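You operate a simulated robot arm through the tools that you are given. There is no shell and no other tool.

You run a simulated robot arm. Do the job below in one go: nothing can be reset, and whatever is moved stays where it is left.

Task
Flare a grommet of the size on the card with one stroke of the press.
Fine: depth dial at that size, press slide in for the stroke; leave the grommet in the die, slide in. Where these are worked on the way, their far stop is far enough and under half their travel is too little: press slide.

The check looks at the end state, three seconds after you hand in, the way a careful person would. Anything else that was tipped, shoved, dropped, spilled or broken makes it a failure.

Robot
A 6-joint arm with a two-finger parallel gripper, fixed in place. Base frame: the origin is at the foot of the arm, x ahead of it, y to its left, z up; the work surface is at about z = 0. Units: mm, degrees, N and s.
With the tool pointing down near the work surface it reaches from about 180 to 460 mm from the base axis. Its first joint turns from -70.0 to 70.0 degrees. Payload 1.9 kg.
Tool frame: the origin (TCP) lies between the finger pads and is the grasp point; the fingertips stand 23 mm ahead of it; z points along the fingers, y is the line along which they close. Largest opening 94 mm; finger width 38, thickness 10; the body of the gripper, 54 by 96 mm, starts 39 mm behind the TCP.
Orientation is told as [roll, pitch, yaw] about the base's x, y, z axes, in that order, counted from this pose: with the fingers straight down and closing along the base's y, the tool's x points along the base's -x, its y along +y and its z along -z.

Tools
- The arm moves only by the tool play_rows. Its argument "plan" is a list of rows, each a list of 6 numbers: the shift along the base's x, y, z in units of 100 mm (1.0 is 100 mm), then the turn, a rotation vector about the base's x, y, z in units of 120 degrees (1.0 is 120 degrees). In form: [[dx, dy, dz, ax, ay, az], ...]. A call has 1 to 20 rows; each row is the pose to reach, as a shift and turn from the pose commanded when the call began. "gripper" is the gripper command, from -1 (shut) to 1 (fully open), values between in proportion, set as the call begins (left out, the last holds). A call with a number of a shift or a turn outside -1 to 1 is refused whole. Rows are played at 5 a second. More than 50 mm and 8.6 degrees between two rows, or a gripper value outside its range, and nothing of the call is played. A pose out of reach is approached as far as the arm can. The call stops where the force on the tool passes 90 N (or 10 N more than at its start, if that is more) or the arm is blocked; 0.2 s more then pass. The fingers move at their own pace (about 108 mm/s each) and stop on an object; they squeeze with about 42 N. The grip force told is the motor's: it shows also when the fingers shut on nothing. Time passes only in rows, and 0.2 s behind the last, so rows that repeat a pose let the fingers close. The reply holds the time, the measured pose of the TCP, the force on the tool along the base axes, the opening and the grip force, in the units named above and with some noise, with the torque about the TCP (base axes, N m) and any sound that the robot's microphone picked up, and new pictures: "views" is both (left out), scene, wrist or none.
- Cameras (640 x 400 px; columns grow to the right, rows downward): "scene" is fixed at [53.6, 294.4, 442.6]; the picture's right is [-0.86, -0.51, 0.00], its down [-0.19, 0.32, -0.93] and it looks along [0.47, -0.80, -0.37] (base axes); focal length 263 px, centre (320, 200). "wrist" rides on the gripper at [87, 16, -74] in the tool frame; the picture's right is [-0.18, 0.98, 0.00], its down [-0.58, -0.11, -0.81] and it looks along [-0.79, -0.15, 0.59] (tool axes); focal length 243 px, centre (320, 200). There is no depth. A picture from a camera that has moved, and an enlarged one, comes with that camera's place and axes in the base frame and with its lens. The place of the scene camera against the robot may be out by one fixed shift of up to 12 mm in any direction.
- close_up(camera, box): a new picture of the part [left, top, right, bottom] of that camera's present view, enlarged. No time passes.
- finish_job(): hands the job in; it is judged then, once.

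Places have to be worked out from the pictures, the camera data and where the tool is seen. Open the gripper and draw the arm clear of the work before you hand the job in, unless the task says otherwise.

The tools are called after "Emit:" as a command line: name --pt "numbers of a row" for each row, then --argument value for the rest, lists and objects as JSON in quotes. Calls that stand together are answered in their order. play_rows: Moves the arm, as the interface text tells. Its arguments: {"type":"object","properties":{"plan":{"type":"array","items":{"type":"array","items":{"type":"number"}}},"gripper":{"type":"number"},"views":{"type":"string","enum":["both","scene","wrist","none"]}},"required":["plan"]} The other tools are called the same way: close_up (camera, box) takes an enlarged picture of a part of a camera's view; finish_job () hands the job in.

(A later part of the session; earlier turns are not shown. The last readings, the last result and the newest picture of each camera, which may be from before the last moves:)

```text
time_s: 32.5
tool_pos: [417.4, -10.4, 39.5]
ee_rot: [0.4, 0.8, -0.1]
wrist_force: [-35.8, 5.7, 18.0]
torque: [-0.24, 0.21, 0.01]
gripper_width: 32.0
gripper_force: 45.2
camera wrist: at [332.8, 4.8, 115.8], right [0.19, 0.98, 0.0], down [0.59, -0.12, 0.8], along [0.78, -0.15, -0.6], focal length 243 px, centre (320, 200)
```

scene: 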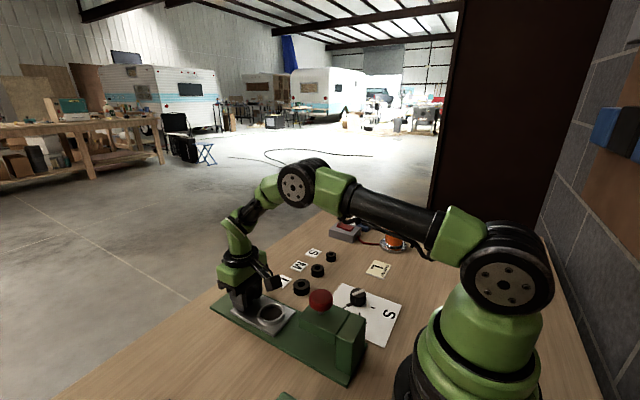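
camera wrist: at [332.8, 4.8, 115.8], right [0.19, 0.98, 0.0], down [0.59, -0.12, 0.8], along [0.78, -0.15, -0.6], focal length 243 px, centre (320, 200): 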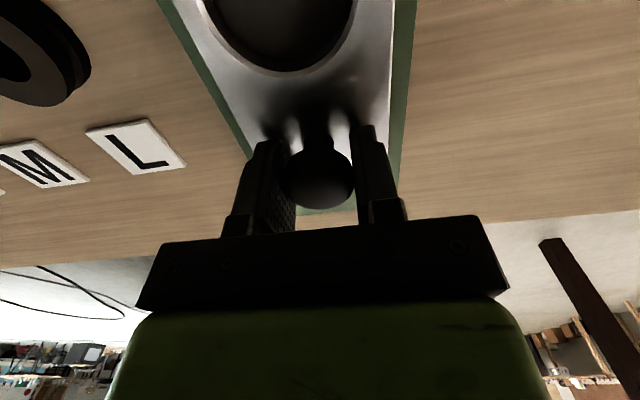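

The stop is reached: x force -36 N at about 120 mm of travel, so the die should now be near (350, -10). I release the knob and rise for a look at the die.

Emit:
play_rows --pt "0 0 0 0 0 0" --pt "0 0 0 0 0 0" --pt "0 0 0 0 0 0" --gripper 0.7 --views "none"

Emit:
play_rows --pt "0 0 0.3 0 0 0" --pt "0 0 0.6 0 0 0" --pt "-0.1 0 1.0 0 0 0" --pt "-0.3 -0.2 1.0 0 0 0" --pt "-0.5 -0.4 1.0 0 0 0" --pt "-0.7 -0.6 1.0 0 0 0" --pt "-0.7 -0.6 1.0 0 0 0" --views "both"

```text
time_s: 33.3
tool_pos: [419.3, -9.9, 41.2]
ee_rot: [0.3, 0.1, 0.2]
wrist_force: [-0.2, -0.4, -0.4]
torque: [-0.01, -0.04, -0.01]
gripper_width: 79.8
gripper_force: 0.1
```

```text
time_s: 34.9
tool_pos: [349.9, -70.1, 142.2]
ee_rot: [0.3, 0.1, 0.0]
wrist_force: [0.9, 0.8, 0.5]
torque: [-0.02, 0.02, 0.0]
gripper_width: 80.1
gripper_force: 0.1
camera wrist: at [264.5, -55.7, 216.9], right [0.18, 0.98, 0.01], down [0.58, -0.11, 0.8], along [0.79, -0.14, -0.59], focal length 243 px, centre (320, 200)
```

scene: 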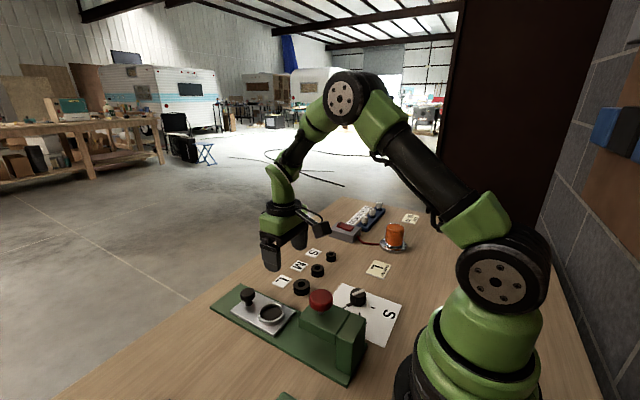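
wrist: 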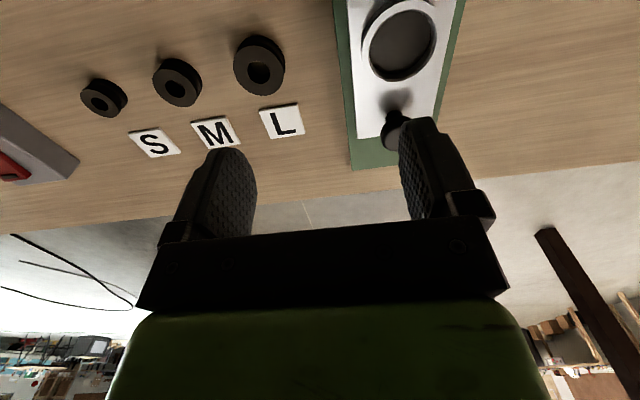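

The slide is fully out with the die exposed. I zoom in on the die and grommets from both cameras.

Emit:
close_up --camera "wrist" --box '[220, 0, 470, 160]'

Emit:
close_up --camera "scene" --box '[220, 265, 340, 345]'

```text
2.50 times, centred on (345, 80) of wrist
camera zoom: at [264.5, -55.7, 216.9], right [0.18, 0.98, 0.01], down [0.58, -0.11, 0.8], along [0.79, -0.14, -0.59], focal length 606 px, centre (258, 500)
```

zoom: 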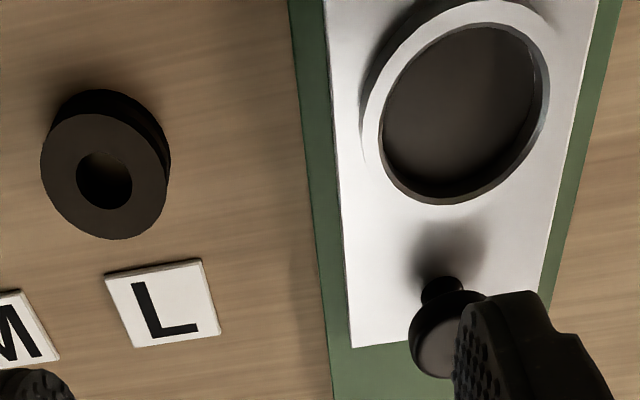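

```text
5.00 times, centred on (280, 305) of scene
camera zoom: at [53.6, 294.4, 442.6], right [-0.86, -0.51, 0.0], down [-0.19, 0.32, -0.93], along [0.47, -0.8, -0.37], focal length 1316 px, centre (520, -325)
```

zoom: 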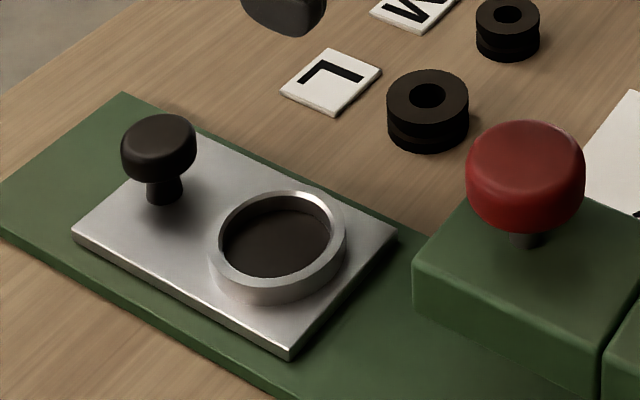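

The die ring is about 47 mm inside, ring top z≈21, centred near (350, -10); the L grommet (39 mm wide, 16 mm high) is at (350.5, -120.5). I move over the grommet and descend to just above it.

Emit:
play_rows --pt "0 -0.2 0 0 0 0" --pt "0 -0.4 -0.2 0 0 0" --pt "0.005 -0.505 -0.5 0 0 0" --pt "0.005 -0.505 -0.7 0 0 0" --pt "0.005 -0.505 -0.85 0 0 0" --pt "0.005 -0.505 -0.85 0 0 0" --gripper 0.7 --views "both"

```text
time_s: 36.3
tool_pos: [350.4, -119.8, 56.0]
ee_rot: [0.3, 0.1, 0.0]
wrist_force: [0.4, 0.2, -0.6]
torque: [-0.02, 0.01, 0.02]
gripper_width: 79.9
gripper_force: 0.1
camera wrist: at [265.3, -105.3, 131.3], right [0.18, 0.98, 0.01], down [0.58, -0.11, 0.8], along [0.79, -0.14, -0.59], focal length 243 px, centre (320, 200)
```

scene: 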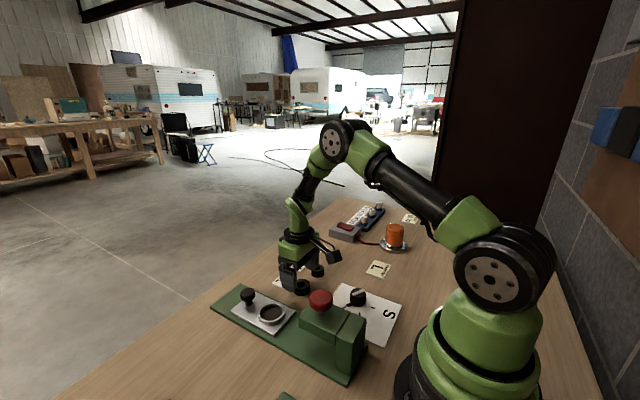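
wrist: 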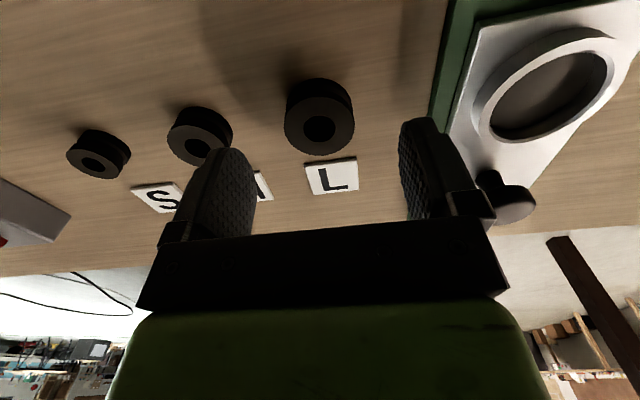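

The grommet shows at (351, -121), centred under the gripper. I lower to TCP z≈30 so the tips grip only the upper flange, then close.

Emit:
play_rows --pt "0.003 -0.004 -0.1 0 0 0" --pt "0.005 -0.007 -0.2 0 0 0" --pt "0.005 -0.007 -0.26 0 0 0" --pt "0.005 -0.007 -0.26 0 0 0" --views "none"

Emit:
play_rows --pt "0 0 0 0 0 0" --pt "0 0 0 0 0 0" --pt "0 0 0 0 0 0" --pt "0 0 0 0 0 0" --gripper -1 --views "both"

```text
time_s: 37.3
tool_pos: [351.6, -120.9, 30.0]
ee_rot: [0.3, 0.0, 0.0]
wrist_force: [0.7, 0.3, 1.0]
torque: [0.03, 0.01, 0.03]
gripper_width: 80.1
gripper_force: 0.1
```

```text
time_s: 38.3
tool_pos: [351.8, -121.1, 29.8]
ee_rot: [0.3, 0.1, 0.0]
wrist_force: [-0.4, 1.0, 2.2]
torque: [0.04, -0.01, -0.01]
gripper_width: 38.0
gripper_force: 42.2
camera wrist: at [265.6, -106.0, 105.2], right [0.18, 0.98, 0.0], down [0.58, -0.11, 0.8], along [0.79, -0.14, -0.59], focal length 243 px, centre (320, 200)
```

scene: 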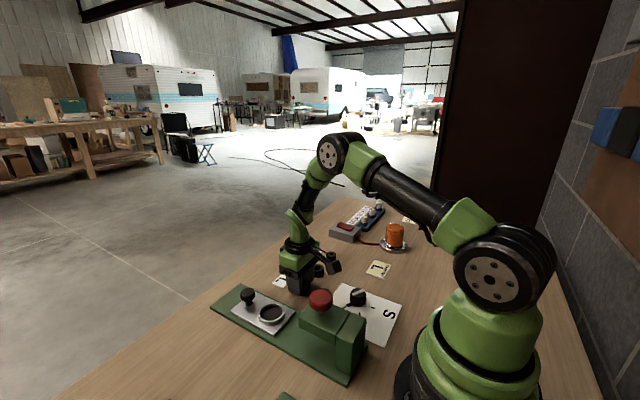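
wrist: 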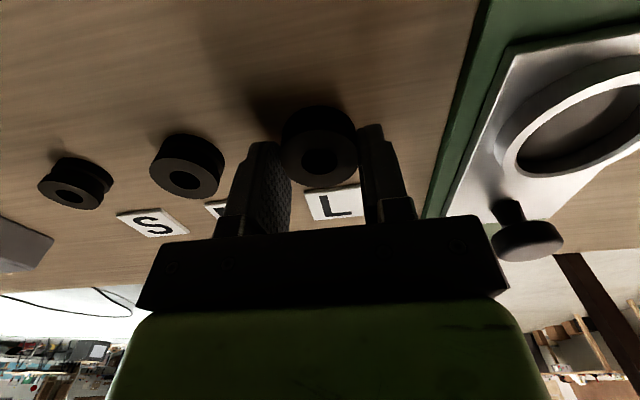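

Gripped at 38 mm. I lift straight up and check it is held.

Emit:
play_rows --pt "0 0 0.1 0 0 0" --pt "0 0 0.3 0 0 0" --pt "0 0 0.5 0 0 0" --pt "0 0 0.7 0 0 0" --pt "0 0 0.7 0 0 0" --views "both"

```text
time_s: 39.5
tool_pos: [349.9, -119.0, 100.5]
ee_rot: [0.3, 0.1, -0.1]
wrist_force: [-0.1, 0.2, 0.0]
torque: [0.0, 0.0, 0.0]
gripper_width: 37.8
gripper_force: 42.0
camera wrist: at [265.2, -106.1, 175.8], right [0.18, 0.98, 0.01], down [0.58, -0.11, 0.8], along [0.79, -0.14, -0.59], focal length 243 px, centre (320, 200)
```

scene: 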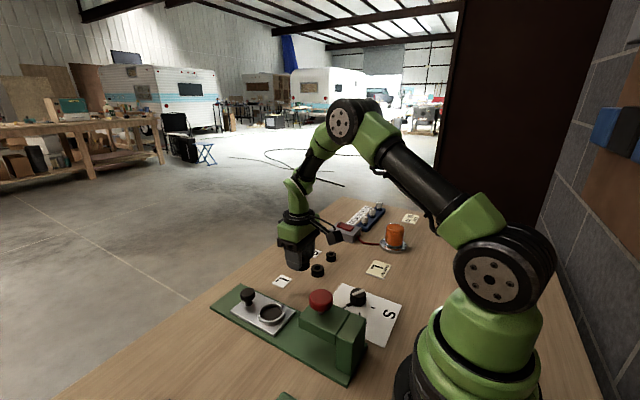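
wrist: 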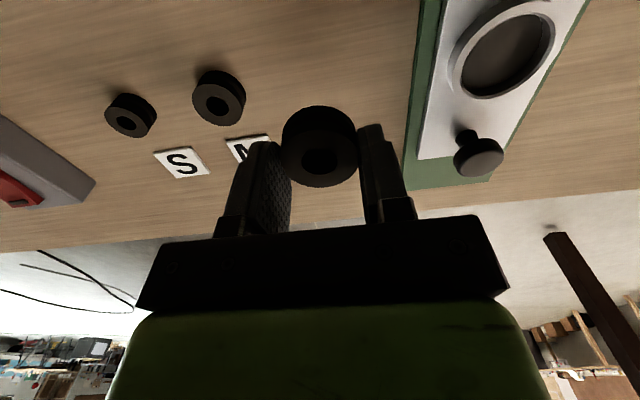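

The grommet is held. I zoom on the die from here to refine its centre before going over.

Emit:
close_up --camera "wrist" --box '[400, 0, 600, 200]'

Emit:
close_up --camera "scene" --box '[230, 280, 310, 340]'

```text
2.00 times, centred on (500, 100) of wrist
camera zoom: at [265.2, -106.1, 175.8], right [0.18, 0.98, 0.01], down [0.58, -0.11, 0.8], along [0.79, -0.14, -0.59], focal length 485 px, centre (-40, 400)
```

zoom: 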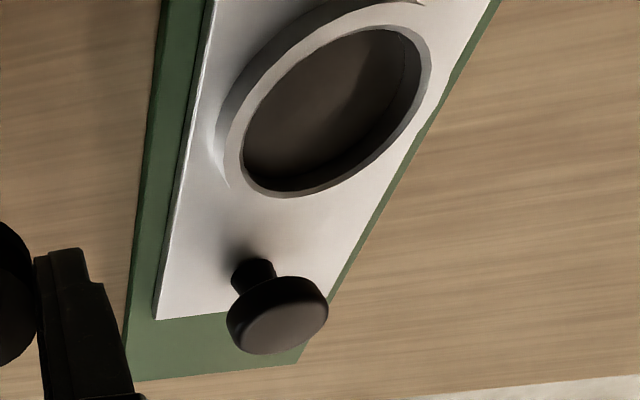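

```text
6.67 times, centred on (270, 310) of scene
camera zoom: at [53.6, 294.4, 442.6], right [-0.86, -0.51, 0.0], down [-0.19, 0.32, -0.93], along [0.47, -0.8, -0.37], focal length 1755 px, centre (653, -533)
```

zoom: 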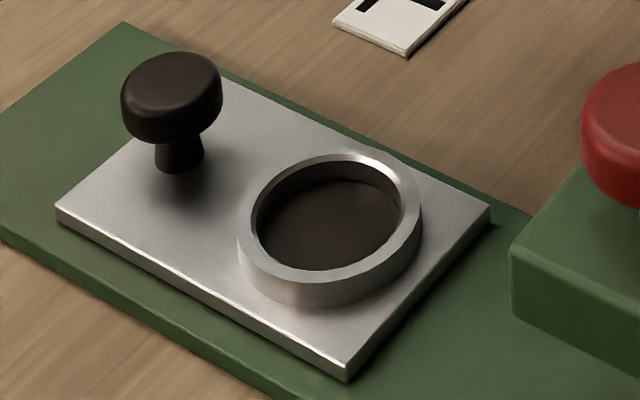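

The die centre averages to about (349.5, -10). I carry the grommet over with yaw turning to -40°, so that the camera stays clear of the press head.

Emit:
play_rows --pt "0 0.1 0 0 0 -0.05" --pt "0 0.25 0 0 0 -0.1" --pt "0 0.4 0 0 0 -0.15" --pt "0 0.55 0 0 0 -0.2" --pt "0 0.7 0 0 0 -0.25" --pt "0 0.85 0 0 0 -0.3" --pt "-0.01 1.0 0 0 0 -0.333" --pt "-0.01 1.0 0 0 0 -0.333" --views "none"

Emit:
play_rows --pt "0 0.05 0 0 0 0" --pt "0 0.1 -0.1 0 0 0" --pt "0 0.1 -0.2 0 0 0" --pt "0 0.1 -0.2 0 0 0" --views "both"

```text
time_s: 41.3
tool_pos: [350.7, -20.4, 102.0]
ee_rot: [0.4, 0.1, -40.0]
wrist_force: [0.0, -0.2, -0.1]
torque: [-0.01, 0.0, 0.03]
gripper_width: 38.2
gripper_force: 42.1
```

```text
time_s: 42.3
tool_pos: [349.5, -11.4, 79.5]
ee_rot: [0.2, 0.0, -39.8]
wrist_force: [-0.6, 0.4, 0.3]
torque: [0.01, 0.0, 0.01]
gripper_width: 38.1
gripper_force: 42.0
camera wrist: at [294.4, 55.4, 155.5], right [0.77, 0.64, 0.01], down [0.37, -0.46, 0.8], along [0.51, -0.62, -0.59], focal length 243 px, centre (320, 200)
```

scene: 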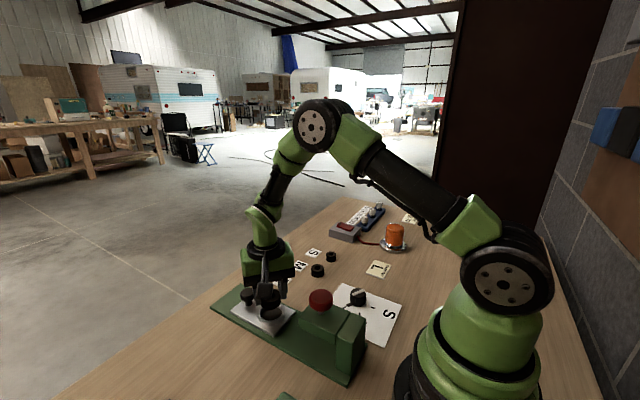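
wrist: 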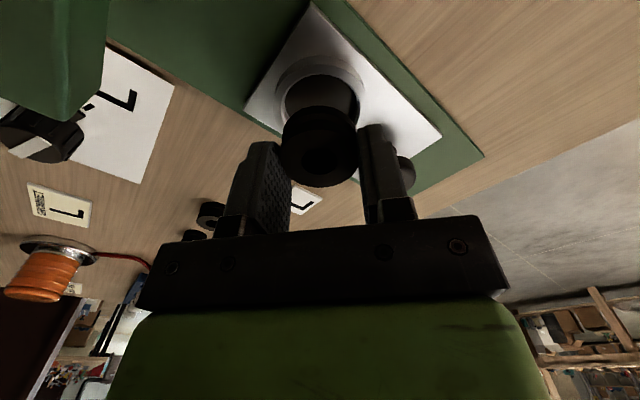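

The grommet hangs above the die; I zoom to compare the ring's sides with the grommet.

Emit:
close_up --camera "wrist" --box '[230, 20, 430, 200]'

Emit:
close_up --camera "scene" --box '[220, 270, 310, 340]'

```text
2.22 times, centred on (330, 110) of wrist
camera zoom: at [294.4, 55.4, 155.5], right [0.77, 0.64, 0.01], down [0.37, -0.46, 0.8], along [0.51, -0.62, -0.59], focal length 539 px, centre (298, 400)
```

zoom: 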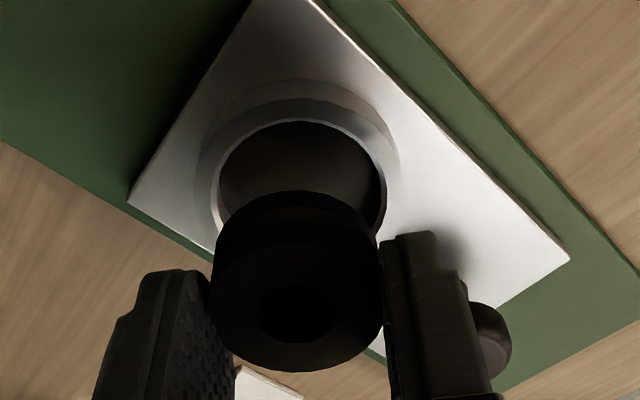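

```text
5.71 times, centred on (265, 305) of scene
camera zoom: at [53.6, 294.4, 442.6], right [-0.86, -0.51, 0.0], down [-0.19, 0.32, -0.93], along [0.47, -0.8, -0.37], focal length 1504 px, centre (634, -400)
```

zoom: 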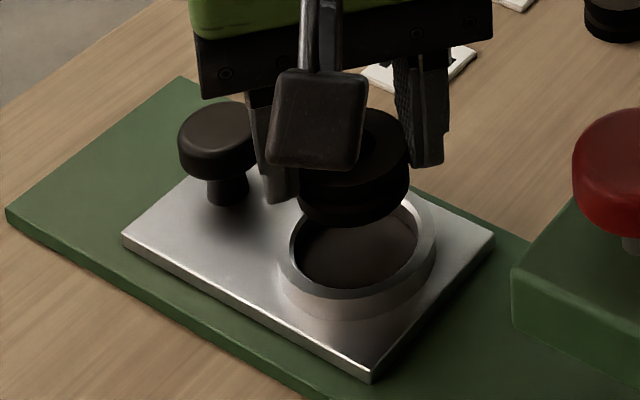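

The grommet is about 1 mm off the ring centre. I correct by (+0.4, +0.9) mm and lower to TCP z≈47, so the lower flange enters the ring.

Emit:
play_rows --pt "0.002 0.005 0 0 0 0" --pt "0.004 0.009 -0.1 0 0 0" --pt "0.004 0.009 -0.2 0 0 0" --pt "0.004 0.009 -0.26 0 0 0" --pt "0.004 0.009 -0.3 0 0 0" --pt "0.004 0.009 -0.33 0 0 0" --pt "0.004 0.009 -0.33 0 0 0" --views "both"

```text
time_s: 43.9
tool_pos: [350.8, -10.3, 48.4]
ee_rot: [0.3, 0.1, -40.0]
wrist_force: [-24.7, 2.4, 71.1]
torque: [-1.48, 1.34, -0.15]
gripper_width: 38.2
gripper_force: 41.9
camera wrist: at [295.8, 56.5, 124.1], right [0.77, 0.63, 0.01], down [0.37, -0.46, 0.8], along [0.51, -0.62, -0.59], focal length 243 px, centre (320, 200)
```

scene: 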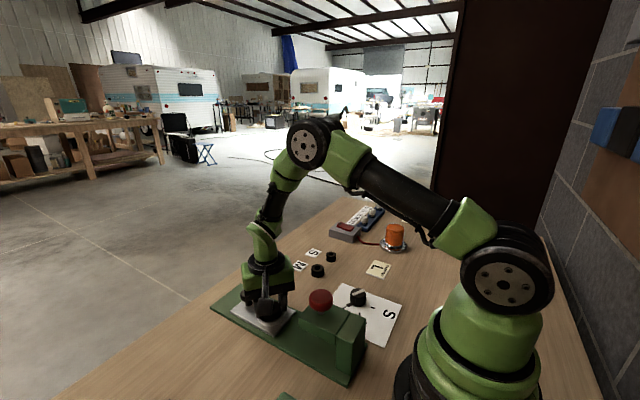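
wrist: 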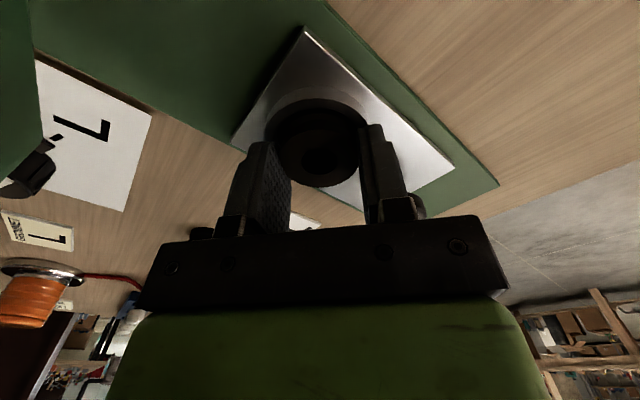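

There's 71 N of upward contact: something is touching the ring. I back up 3 mm and inspect closely.

Emit:
play_rows --pt "0 0 0.02 0 0 0" --pt "0 0 0.03 0 0 0" --views "none"

Emit:
close_up --camera "wrist" --box '[230, 40, 430, 200]'

Emit:
close_up --camera "scene" --box '[220, 270, 310, 340]'

```text
time_s: 44.5
tool_pos: [349.9, -9.7, 48.3]
ee_rot: [0.3, 0.1, -39.8]
wrist_force: [0.3, 0.2, -0.4]
torque: [0.02, 0.0, -0.01]
gripper_width: 37.9
gripper_force: 42.2
```

```text
2.50 times, centred on (330, 120) of wrist
camera zoom: at [295.1, 56.0, 124.3], right [0.77, 0.64, 0.0], down [0.38, -0.46, 0.8], along [0.51, -0.62, -0.59], focal length 606 px, centre (295, 400)
```

zoom: 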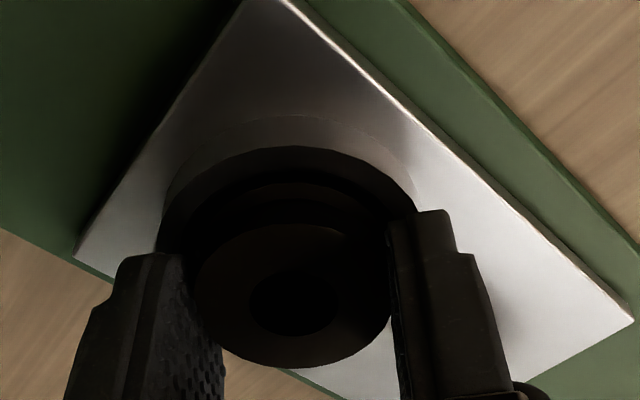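

```text
5.71 times, centred on (265, 305) of scene
camera zoom: at [53.6, 294.4, 442.6], right [-0.86, -0.51, 0.0], down [-0.19, 0.32, -0.93], along [0.47, -0.8, -0.37], focal length 1504 px, centre (634, -400)
```

zoom: 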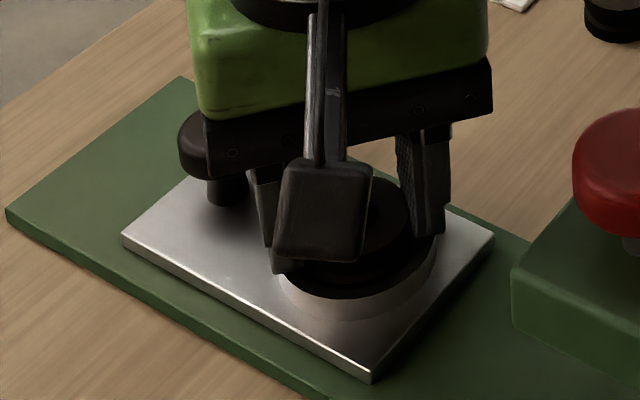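

With 3 mm of clearance the load is zero; the torque put the contact at radius ≈24 mm on one side, i.e. a fingertip on the ring's top, with the grommet inside the ring and not slipped. I open the fingers gently to let it settle.

Emit:
play_rows --pt "0 0 0 0 0 0" --pt "0 0 0 0 0 0" --pt "0 0 0 0 0 0" --gripper 0.3 --views "both"

Emit:
close_up --camera "wrist" --box '[230, 40, 430, 200]'

```text
time_s: 45.3
tool_pos: [349.7, -9.9, 49.6]
ee_rot: [0.2, 0.0, -39.9]
wrist_force: [0.1, -0.3, 0.2]
torque: [0.0, 0.03, -0.01]
gripper_width: 61.1
gripper_force: 0.0
camera wrist: at [295.5, 56.3, 125.4], right [0.77, 0.64, 0.01], down [0.37, -0.46, 0.8], along [0.51, -0.62, -0.59], focal length 243 px, centre (320, 200)
```

scene: 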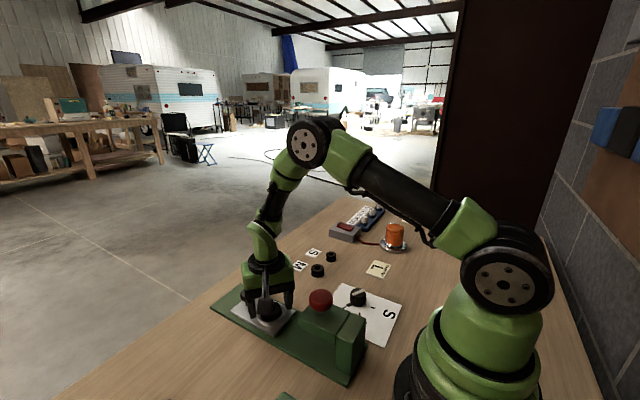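
wrist: 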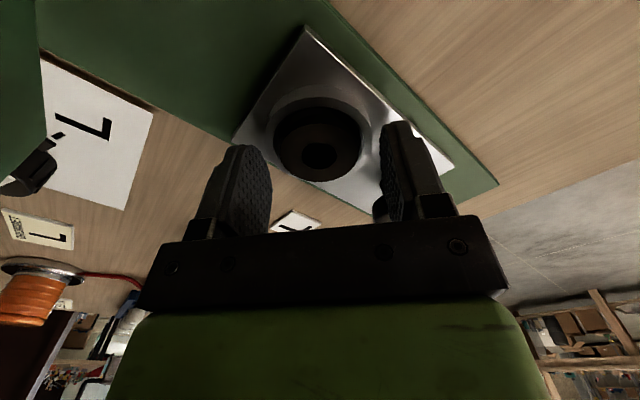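

```text
2.50 times, centred on (330, 120) of wrist
camera zoom: at [295.5, 56.3, 125.4], right [0.77, 0.64, 0.01], down [0.37, -0.46, 0.8], along [0.51, -0.62, -0.59], focal length 606 px, centre (295, 400)
```

zoom: 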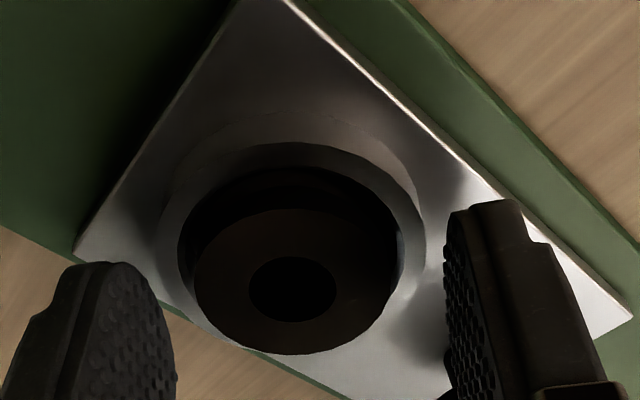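

The grommet appears seated in the die. I rise straight up and verify from the scene camera.

Emit:
play_rows --pt "0 0 0.1 0 0 0" --pt "0 0 0.3 0 0 0" --pt "0 0 0.6 0 0 0" --pt "0.1 0 0.9 0 0 0" --pt "0.3 0 1.0 0 0 0.06" --pt "0.5 0 1.0 0 0 0.12" --pt "0.6 0 1.0 0 0 0.18" --pt "0.66 0 1.0 0 0 0.24" --pt "0.66 0 1.0 0 0 0.3" --pt "0.66 0 1.0 0 0 0.333" --views "both"

Emit:
close_up --camera "scene" --box '[220, 265, 340, 345]'

Emit:
close_up --camera "wrist" --box '[220, 0, 420, 160]'

```text
time_s: 47.5
tool_pos: [417.6, -10.2, 150.1]
ee_rot: [0.4, 0.0, 0.2]
wrist_force: [-0.5, -0.4, 0.0]
torque: [0.03, -0.01, -0.02]
gripper_width: 61.1
gripper_force: 0.1
camera wrist: at [330.7, 4.3, 225.7], right [0.18, 0.98, 0.01], down [0.58, -0.11, 0.8], along [0.79, -0.14, -0.59], focal length 243 px, centre (320, 200)
```

scene: 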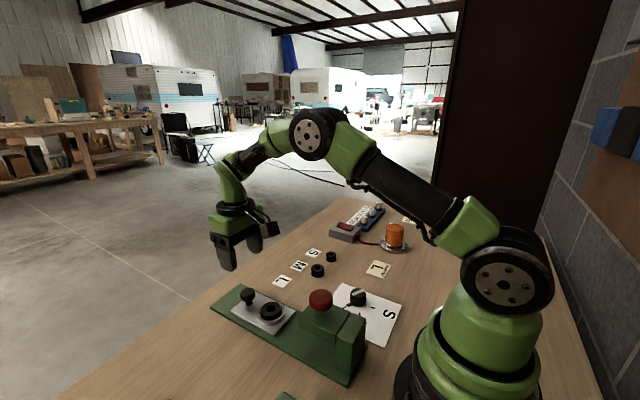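
wrist: 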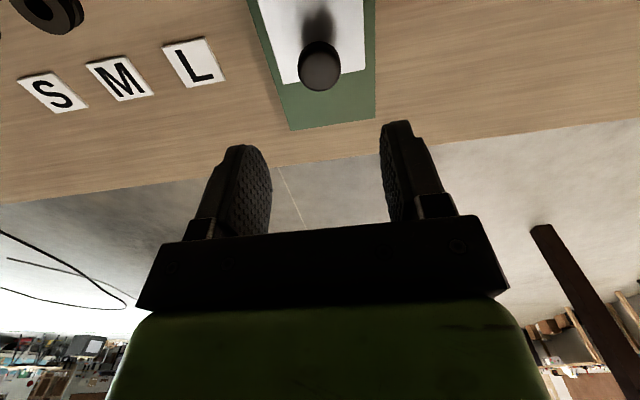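

```text
5.00 times, centred on (280, 305) of scene
camera zoom: at [53.6, 294.4, 442.6], right [-0.86, -0.51, 0.0], down [-0.19, 0.32, -0.93], along [0.47, -0.8, -0.37], focal length 1316 px, centre (520, -325)
```

zoom: 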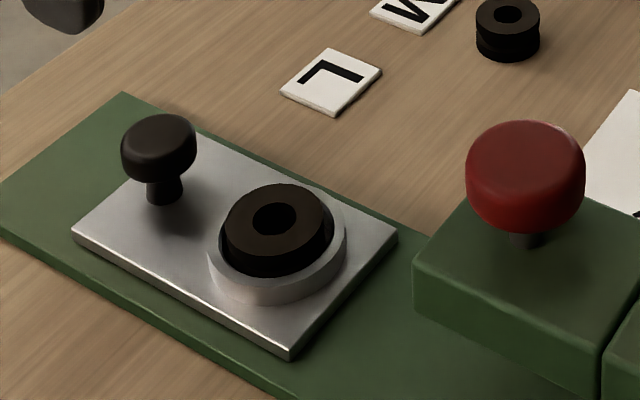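

```text
2.50 times, centred on (320, 80) of wrist
camera zoom: at [330.7, 4.3, 225.7], right [0.18, 0.98, 0.01], down [0.58, -0.11, 0.8], along [0.79, -0.14, -0.59], focal length 606 px, centre (320, 500)
```

zoom: 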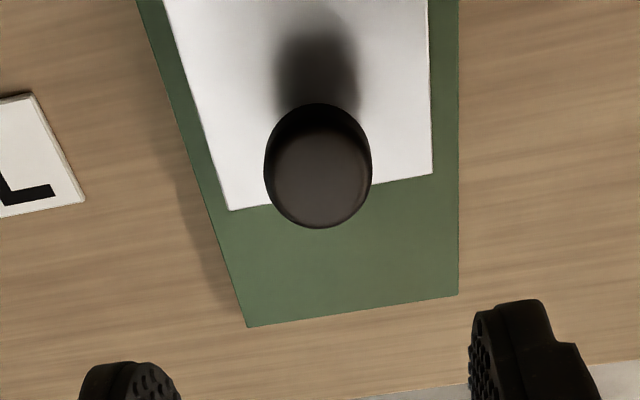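

The grommet sits level in the die. Now I go back down on the slide knob at (416.5, -10) with the tool straight.

Emit:
play_rows --pt "0 0.004 -0.3 0 0 0" --pt "0 0.004 -0.6 0 0 0" --pt "0 0.004 -0.8 0 0 0" --pt "0 0.004 -0.8 0 0 0" --gripper 0.5 --views "wrist"

```text
time_s: 48.5
tool_pos: [416.5, -10.2, 70.7]
ee_rot: [0.3, 0.1, 0.0]
wrist_force: [-0.3, 0.4, 0.2]
torque: [0.01, 0.04, -0.04]
gripper_width: 70.5
gripper_force: 0.0
camera wrist: at [330.7, 4.7, 145.2], right [0.18, 0.98, 0.01], down [0.58, -0.11, 0.8], along [0.79, -0.14, -0.59], focal length 243 px, centre (320, 200)
```

wrist: 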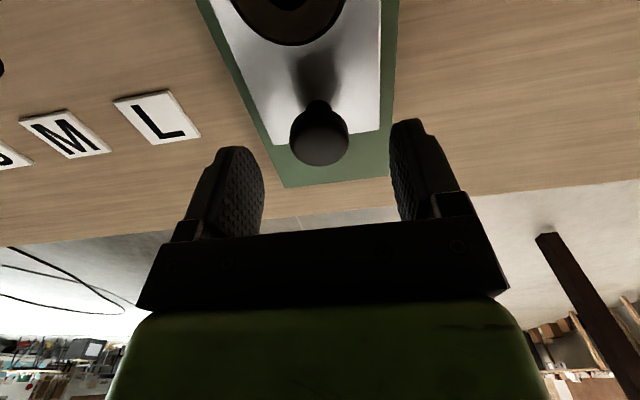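

The knob is between the fingers. I lower the last 30 mm and close on it.

Emit:
play_rows --pt "0 0 -0.15 0 0 0" --pt "0 0 -0.25 0 0 0" --pt "0 0 -0.295 0 0 0" --pt "0 0 -0.295 0 0 0" --views "none"

Emit:
play_rows --pt "0 0 0 0 0 0" --pt "0 0 0 0 0 0" --pt "0 0 0 0 0 0" --pt "0 0 0 0 0 0" --gripper -1 --views "wrist"

```text
time_s: 49.5
tool_pos: [417.0, -9.5, 40.7]
ee_rot: [0.4, 0.1, -0.1]
wrist_force: [0.1, -0.9, 0.1]
torque: [-0.02, -0.01, -0.01]
gripper_width: 70.4
gripper_force: 0.1
```

```text
time_s: 50.5
tool_pos: [417.1, -10.3, 41.2]
ee_rot: [0.3, 0.2, 0.0]
wrist_force: [0.2, 1.5, -1.8]
torque: [-0.34, -0.15, -0.1]
gripper_width: 31.7
gripper_force: 44.8
camera wrist: at [331.0, 4.7, 116.0], right [0.18, 0.98, 0.01], down [0.58, -0.11, 0.8], along [0.79, -0.14, -0.59], focal length 243 px, centre (320, 200)
```

wrist: 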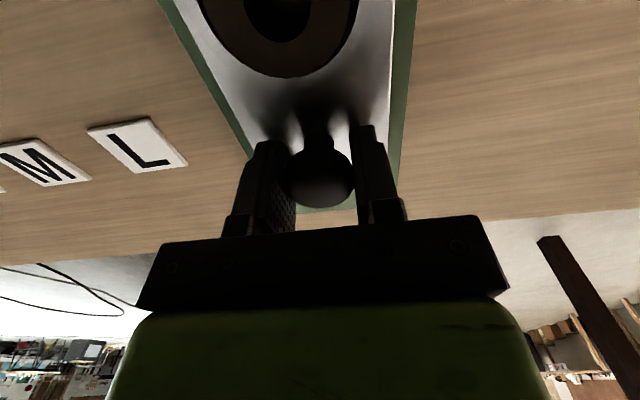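

Gripped. I push the slide in slowly, 53 mm in 4 mm steps, to x≈364 where I will change the tool tilt.

Emit:
play_rows --pt "-0.02 0 0 0 0 0" --pt "-0.06 0 0 0 0 0" --pt "-0.1 0 0 0 0 0" --pt "-0.14 0 0 0 0 0" --pt "-0.18 0 0 0 0 0" --pt "-0.22 0 0 0 0 0" --pt "-0.26 0 0 0 0 0" --pt "-0.3 0 0 0 0 0" --pt "-0.34 0 0 0 0 0" --pt "-0.38 0 0 0 0 0" --pt "-0.42 0 0 0 0 0" --pt "-0.46 0 0 0 0 0" --pt "-0.5 0 0 0 0 0" --pt "-0.53 0 0 0 0 0" --views "both"

```text
time_s: 53.5
tool_pos: [363.5, -10.5, 41.7]
ee_rot: [0.3, 0.1, 0.1]
wrist_force: [1.0, 9.2, 11.8]
torque: [-0.23, -0.14, 0.25]
gripper_width: 31.7
gripper_force: 44.9
camera wrist: at [277.7, 4.6, 116.0], right [0.18, 0.98, 0.01], down [0.58, -0.11, 0.8], along [0.79, -0.14, -0.59], focal length 243 px, centre (320, 200)
```

scene: 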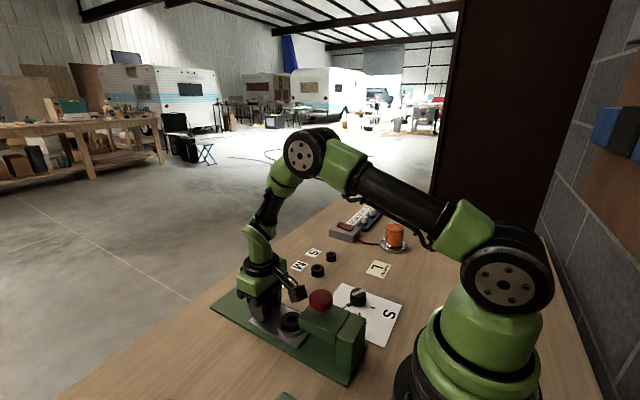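
wrist: 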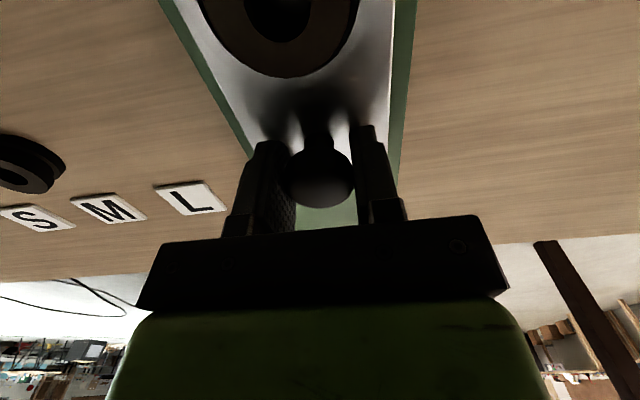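

The slide moved in smoothly with the grommet still in the die. I open, tilt the tool to pitch 30° in place, and re-grip the knob.

Emit:
play_rows --pt "0 0 0 0 0 0" --pt "0 0 0 0 0 0" --pt "0 0 0 0 0 0" --gripper 0.5 --views "none"

Emit:
play_rows --pt "0.0 0 0.03 0 0 0" --pt "0.02 0 0.06 0 0.0625 0" --pt "0.03 0 0.06 0 0.125 0" --pt "0.04 0 0.06 0 0.1875 0" --pt "0.04 0 0.06 0 0.25 0" --pt "0.04 0 0.05 0 0.25 0" --views "both"

```text
time_s: 54.3
tool_pos: [363.1, -9.4, 39.5]
ee_rot: [0.3, 0.2, 0.1]
wrist_force: [0.2, 0.3, 0.2]
torque: [0.02, 0.0, -0.01]
gripper_width: 70.5
gripper_force: 0.1
```

```text
time_s: 55.7
tool_pos: [366.3, -10.3, 45.8]
ee_rot: [0.4, 30.2, 0.1]
wrist_force: [0.0, -0.4, 3.3]
torque: [-0.13, -0.01, 0.0]
gripper_width: 70.9
gripper_force: 0.5
camera wrist: at [330.6, 4.7, 153.8], right [0.16, 0.98, -0.09], down [0.91, -0.11, 0.4], along [0.39, -0.14, -0.91], focal length 243 px, centre (320, 200)
```

scene: 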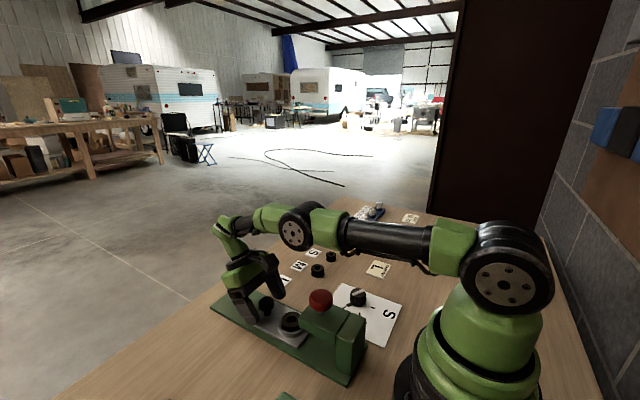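
wrist: 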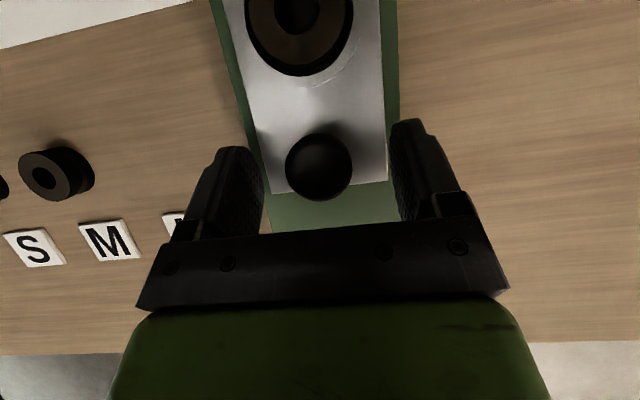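

One fingertip touches the plate lightly (3 N), so I raise 2 mm, then close on the knob again.

Emit:
play_rows --pt "0 0 0.02 0 0 0" --pt "0 0 0.025 0 0 0" --views "none"

Emit:
play_rows --pt "0 0 0 0 0 0" --pt "0 0 0 0 0 0" --pt "0 0 0 0 0 0" --pt "0 0 0 0 0 0" --gripper -1 --views "none"

```text
time_s: 56.3
tool_pos: [367.1, -10.4, 47.8]
ee_rot: [0.3, 30.1, 0.1]
wrist_force: [0.3, -1.0, -1.0]
torque: [-0.01, 0.02, 0.0]
gripper_width: 70.3
gripper_force: 0.2
```

```text
time_s: 57.3
tool_pos: [368.0, -10.3, 48.6]
ee_rot: [0.2, 30.1, 0.1]
wrist_force: [0.0, -1.1, 0.5]
torque: [-0.33, 0.05, 0.11]
gripper_width: 31.8
gripper_force: 45.3
```

Gripped with no side load. I push the slide in 52 mm slowly.

Emit:
play_rows --pt "-0.02 0 0 0 0 0" --pt "-0.06 0 0 0 0 0" --pt "-0.1 0 0 0 0 0" --pt "-0.14 0 0 0 0 0" --pt "-0.18 0 0 0 0 0" --pt "-0.22 0 0 0 0 0" --pt "-0.26 0 0 0 0 0" --pt "-0.3 0 0 0 0 0" --pt "-0.34 0 0 0 0 0" --pt "-0.38 0 0 0 0 0" --pt "-0.42 0 0 0 0 0" --pt "-0.46 0 0 0 0 0" --pt "-0.5 0 0 0 0 0" --pt "-0.52 0 0 0 0 0" --views "both"

```text
time_s: 60.3
tool_pos: [315.7, -9.7, 47.9]
ee_rot: [0.4, 30.2, 0.0]
wrist_force: [1.0, -4.0, 10.2]
torque: [-0.41, -0.02, 0.14]
gripper_width: 31.7
gripper_force: 45.0
camera wrist: at [278.7, 4.7, 156.6], right [0.16, 0.98, -0.09], down [0.91, -0.11, 0.41], along [0.39, -0.14, -0.91], focal length 243 px, centre (320, 200)
```

scene: 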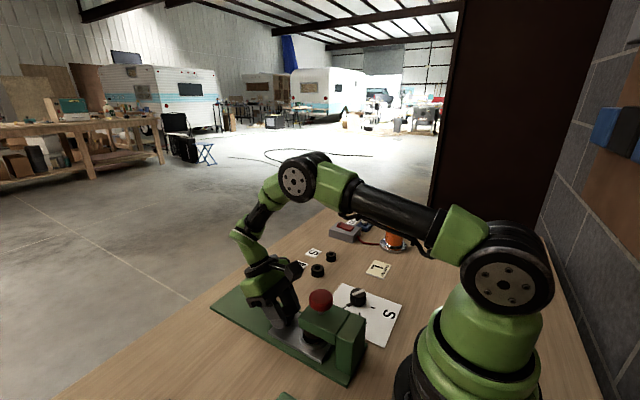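
wrist: 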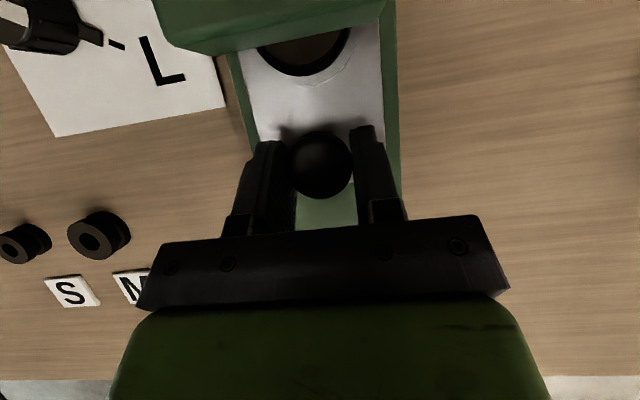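

The die is going under the head. I push the remaining ~17 mm in small steps until the inner stop is felt.

Emit:
play_rows --pt "-0.03 0 0 0 0 0" --pt "-0.06 0 0 0 0 0" --pt "-0.09 0 0 0 0 0" --pt "-0.12 0 0 0 0 0" --pt "-0.145 0 0 0 0 0" --views "none"

Emit:
play_rows --pt "-0.01 0 0 0 0 0" --pt "-0.02 0 0 0 0 0" --pt "-0.03 0 0 0 0 0" --pt "-0.04 0 0 0 0 0" --views "both"

```text
time_s: 61.5
tool_pos: [301.7, -9.9, 49.0]
ee_rot: [0.3, 30.2, -0.1]
wrist_force: [2.0, -8.3, 18.7]
torque: [-0.32, 0.34, 0.08]
gripper_width: 31.9
gripper_force: 44.9
```

```text
time_s: 62.5
tool_pos: [300.1, -9.9, 48.8]
ee_rot: [0.4, 29.4, 0.2]
wrist_force: [40.1, 5.4, -1.8]
torque: [-0.29, -0.4, -0.06]
gripper_width: 31.9
gripper_force: 45.0
camera wrist: at [261.6, 4.6, 156.1], right [0.16, 0.98, -0.08], down [0.9, -0.11, 0.41], along [0.4, -0.14, -0.91], focal length 243 px, centre (320, 200)
```

scene: 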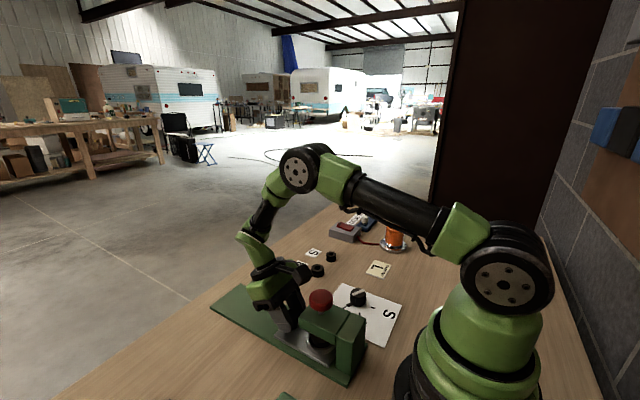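
wrist: 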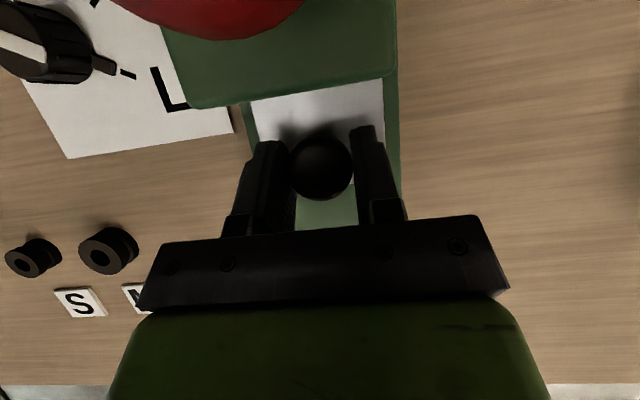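

The inner stop is felt (x force +40 N) at the original position, so the slide is fully in. I open the fingers and retreat upwards.

Emit:
play_rows --pt "0.01 0 0 0 0 0" --pt "0.01 0 0 0 0 0" --pt "0.01 0 0 0 0 0" --pt "0.01 0 0 0 0 0" --gripper 0.5 --views "none"

Emit:
play_rows --pt "0.02 0 0.15 0 0 0" --pt "0.05 0 0.35 0 0 0" --pt "0.1 0 0.6 0 0 0" --pt "0.1 0 0.9 0 -0.0625 0" --pt "0.1 0 1.0 0 -0.125 0" --pt "0.1 0 1.0 0 -0.1875 0" --pt "0.1 0 1.0 0 -0.25 0" --pt "0.1 0 1.0 0 -0.25 0" --views "both"

Emit:
close_up --camera "scene" --box '[250, 275, 370, 385]'

```text
time_s: 63.5
tool_pos: [297.7, -10.1, 47.8]
ee_rot: [0.5, 30.0, 0.1]
wrist_force: [0.4, 0.5, 0.4]
torque: [-0.02, 0.01, 0.03]
gripper_width: 70.2
gripper_force: 0.0
```

```text
time_s: 65.3
tool_pos: [309.3, -10.5, 148.8]
ee_rot: [0.3, 0.2, 0.0]
wrist_force: [0.6, -0.2, -1.1]
torque: [-0.01, 0.0, -0.01]
gripper_width: 70.4
gripper_force: 0.1
camera wrist: at [222.2, 4.8, 223.2], right [0.18, 0.98, 0.01], down [0.58, -0.11, 0.81], along [0.79, -0.15, -0.59], focal length 243 px, centre (320, 200)
```

scene: 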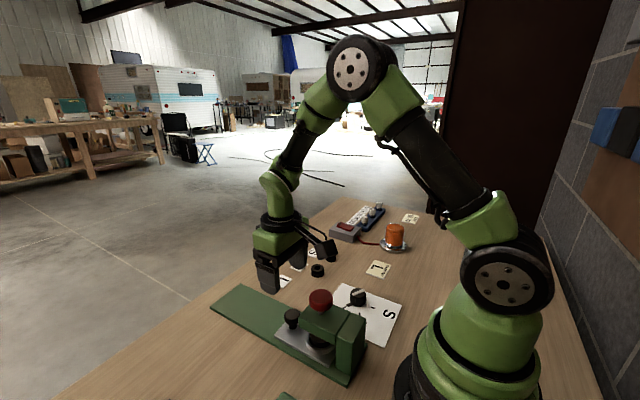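
wrist: 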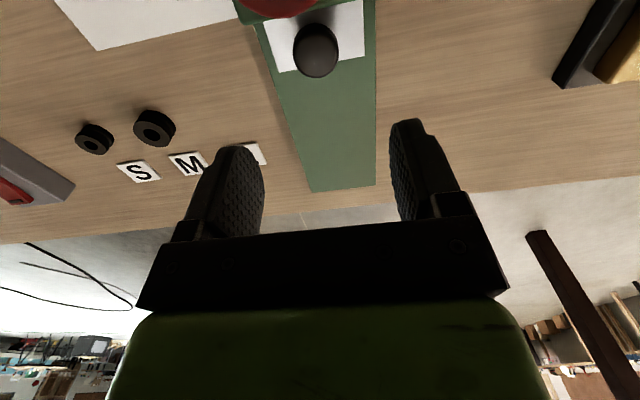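

```text
3.64 times, centred on (310, 330) of scene
camera zoom: at [53.6, 294.4, 442.6], right [-0.86, -0.51, 0.0], down [-0.19, 0.32, -0.93], along [0.47, -0.8, -0.37], focal length 957 px, centre (356, -273)
```

zoom: 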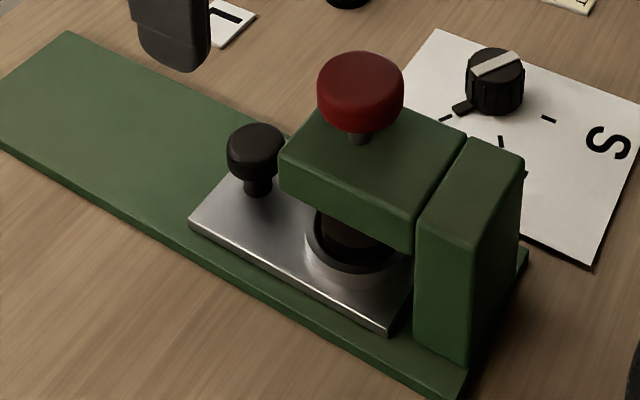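

The grommet is under the head, slide in, dial at L. I close the fingers and move above the red press knob at about (230, -10), staying high.

Emit:
play_rows --pt "0 0 0.3 0 0 0" --pt "-0.1 0 0.5 0 0 0" --pt "-0.3 0 0.6 0 0 0" --pt "-0.5 0.0 0.6 0 0 0" --pt "-0.7 0.005 0.6 0 0 0" --pt "-0.785 0.005 0.6 0 0 0" --pt "-0.785 0.005 0.6 0 0 0" --gripper -1 --views "both"

Emit:
close_up --camera "scene" --box '[250, 200, 410, 340]'

```text
time_s: 66.9
tool_pos: [229.0, -10.0, 207.3]
ee_rot: [0.3, 0.1, -0.1]
wrist_force: [0.4, -0.1, 0.8]
torque: [0.01, -0.03, -0.03]
gripper_width: 0.0
gripper_force: 41.7
camera wrist: at [143.6, 5.1, 283.4], right [0.18, 0.98, 0.01], down [0.58, -0.11, 0.8], along [0.79, -0.14, -0.59], focal length 243 px, centre (320, 200)
```

scene: 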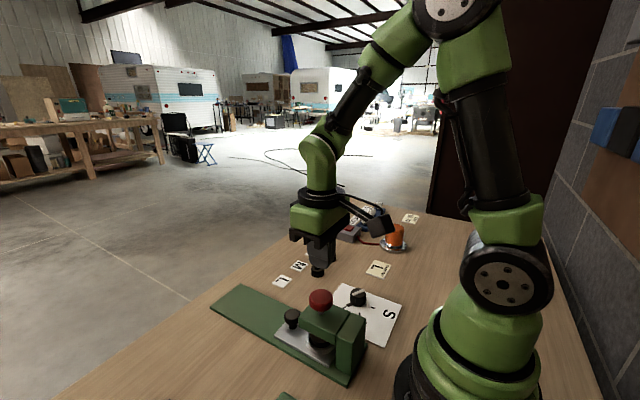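
wrist: 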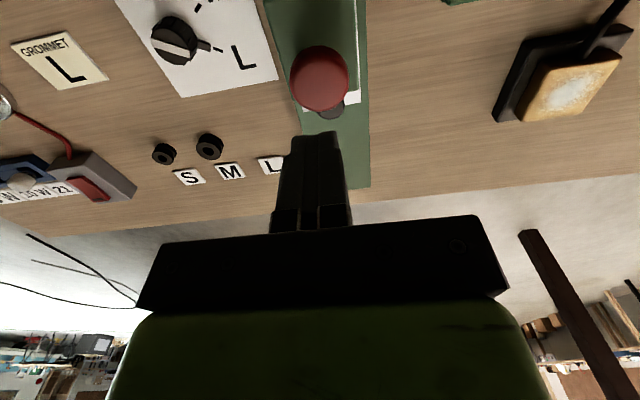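

```text
2.86 times, centred on (330, 270) of scene
camera zoom: at [53.6, 294.4, 442.6], right [-0.86, -0.51, 0.0], down [-0.19, 0.32, -0.93], along [0.47, -0.8, -0.37], focal length 752 px, centre (291, 0)
```

zoom: 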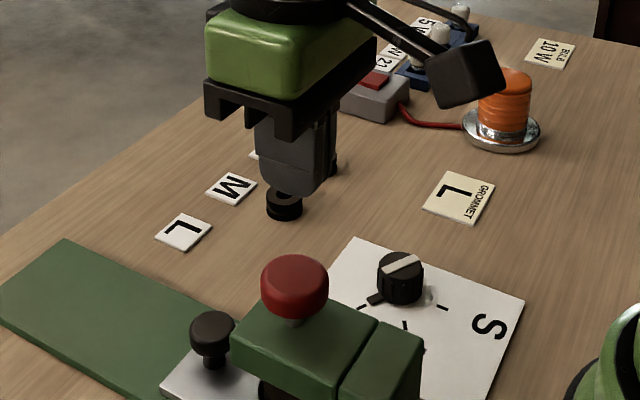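

The red knob's top shows at about (228, -9), right under the closed fingertips. I descend to just above it.

Emit:
play_rows --pt "0 0 -0.2 0 0 0" --pt "0 0 -0.4 0 0 0" --pt "0 0.003 -0.55 0 0 0" --pt "0 0.003 -0.58 0 0 0" --views "both"

Emit:
close_up --camera "scene" --box '[270, 230, 390, 350]'

```text
time_s: 67.9
tool_pos: [229.8, -10.3, 149.7]
ee_rot: [0.2, 0.1, 0.1]
wrist_force: [0.0, -0.5, 0.9]
torque: [0.0, -0.03, 0.03]
gripper_width: 0.3
gripper_force: 42.1
camera wrist: at [144.1, 5.6, 224.7], right [0.18, 0.98, 0.01], down [0.58, -0.11, 0.8], along [0.79, -0.14, -0.59], focal length 243 px, centre (320, 200)
```

scene: 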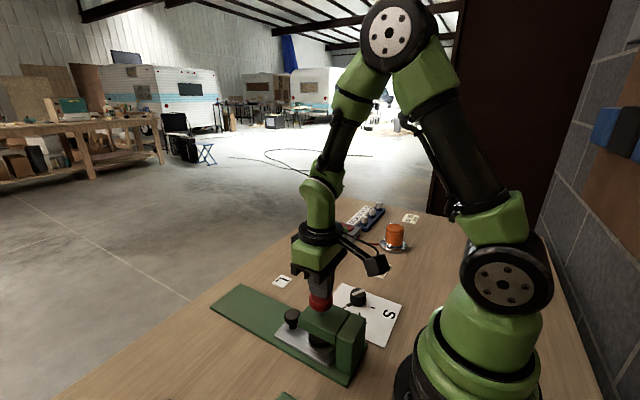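
wrist: 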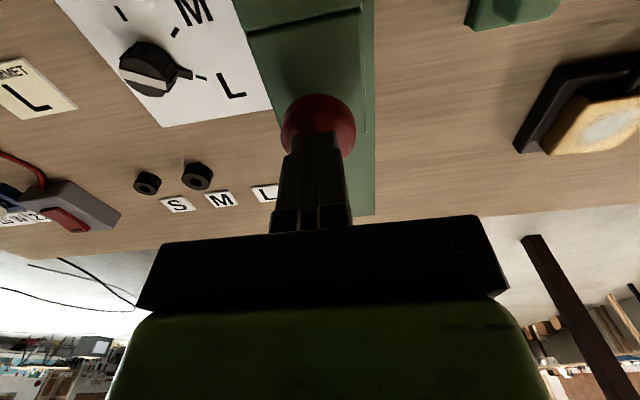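

```text
3.33 times, centred on (330, 290) of scene
camera zoom: at [53.6, 294.4, 442.6], right [-0.86, -0.51, 0.0], down [-0.19, 0.32, -0.93], along [0.47, -0.8, -0.37], focal length 877 px, centre (287, -100)
```

zoom: 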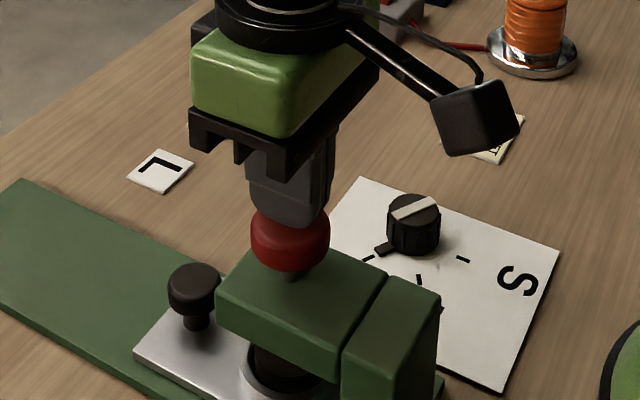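

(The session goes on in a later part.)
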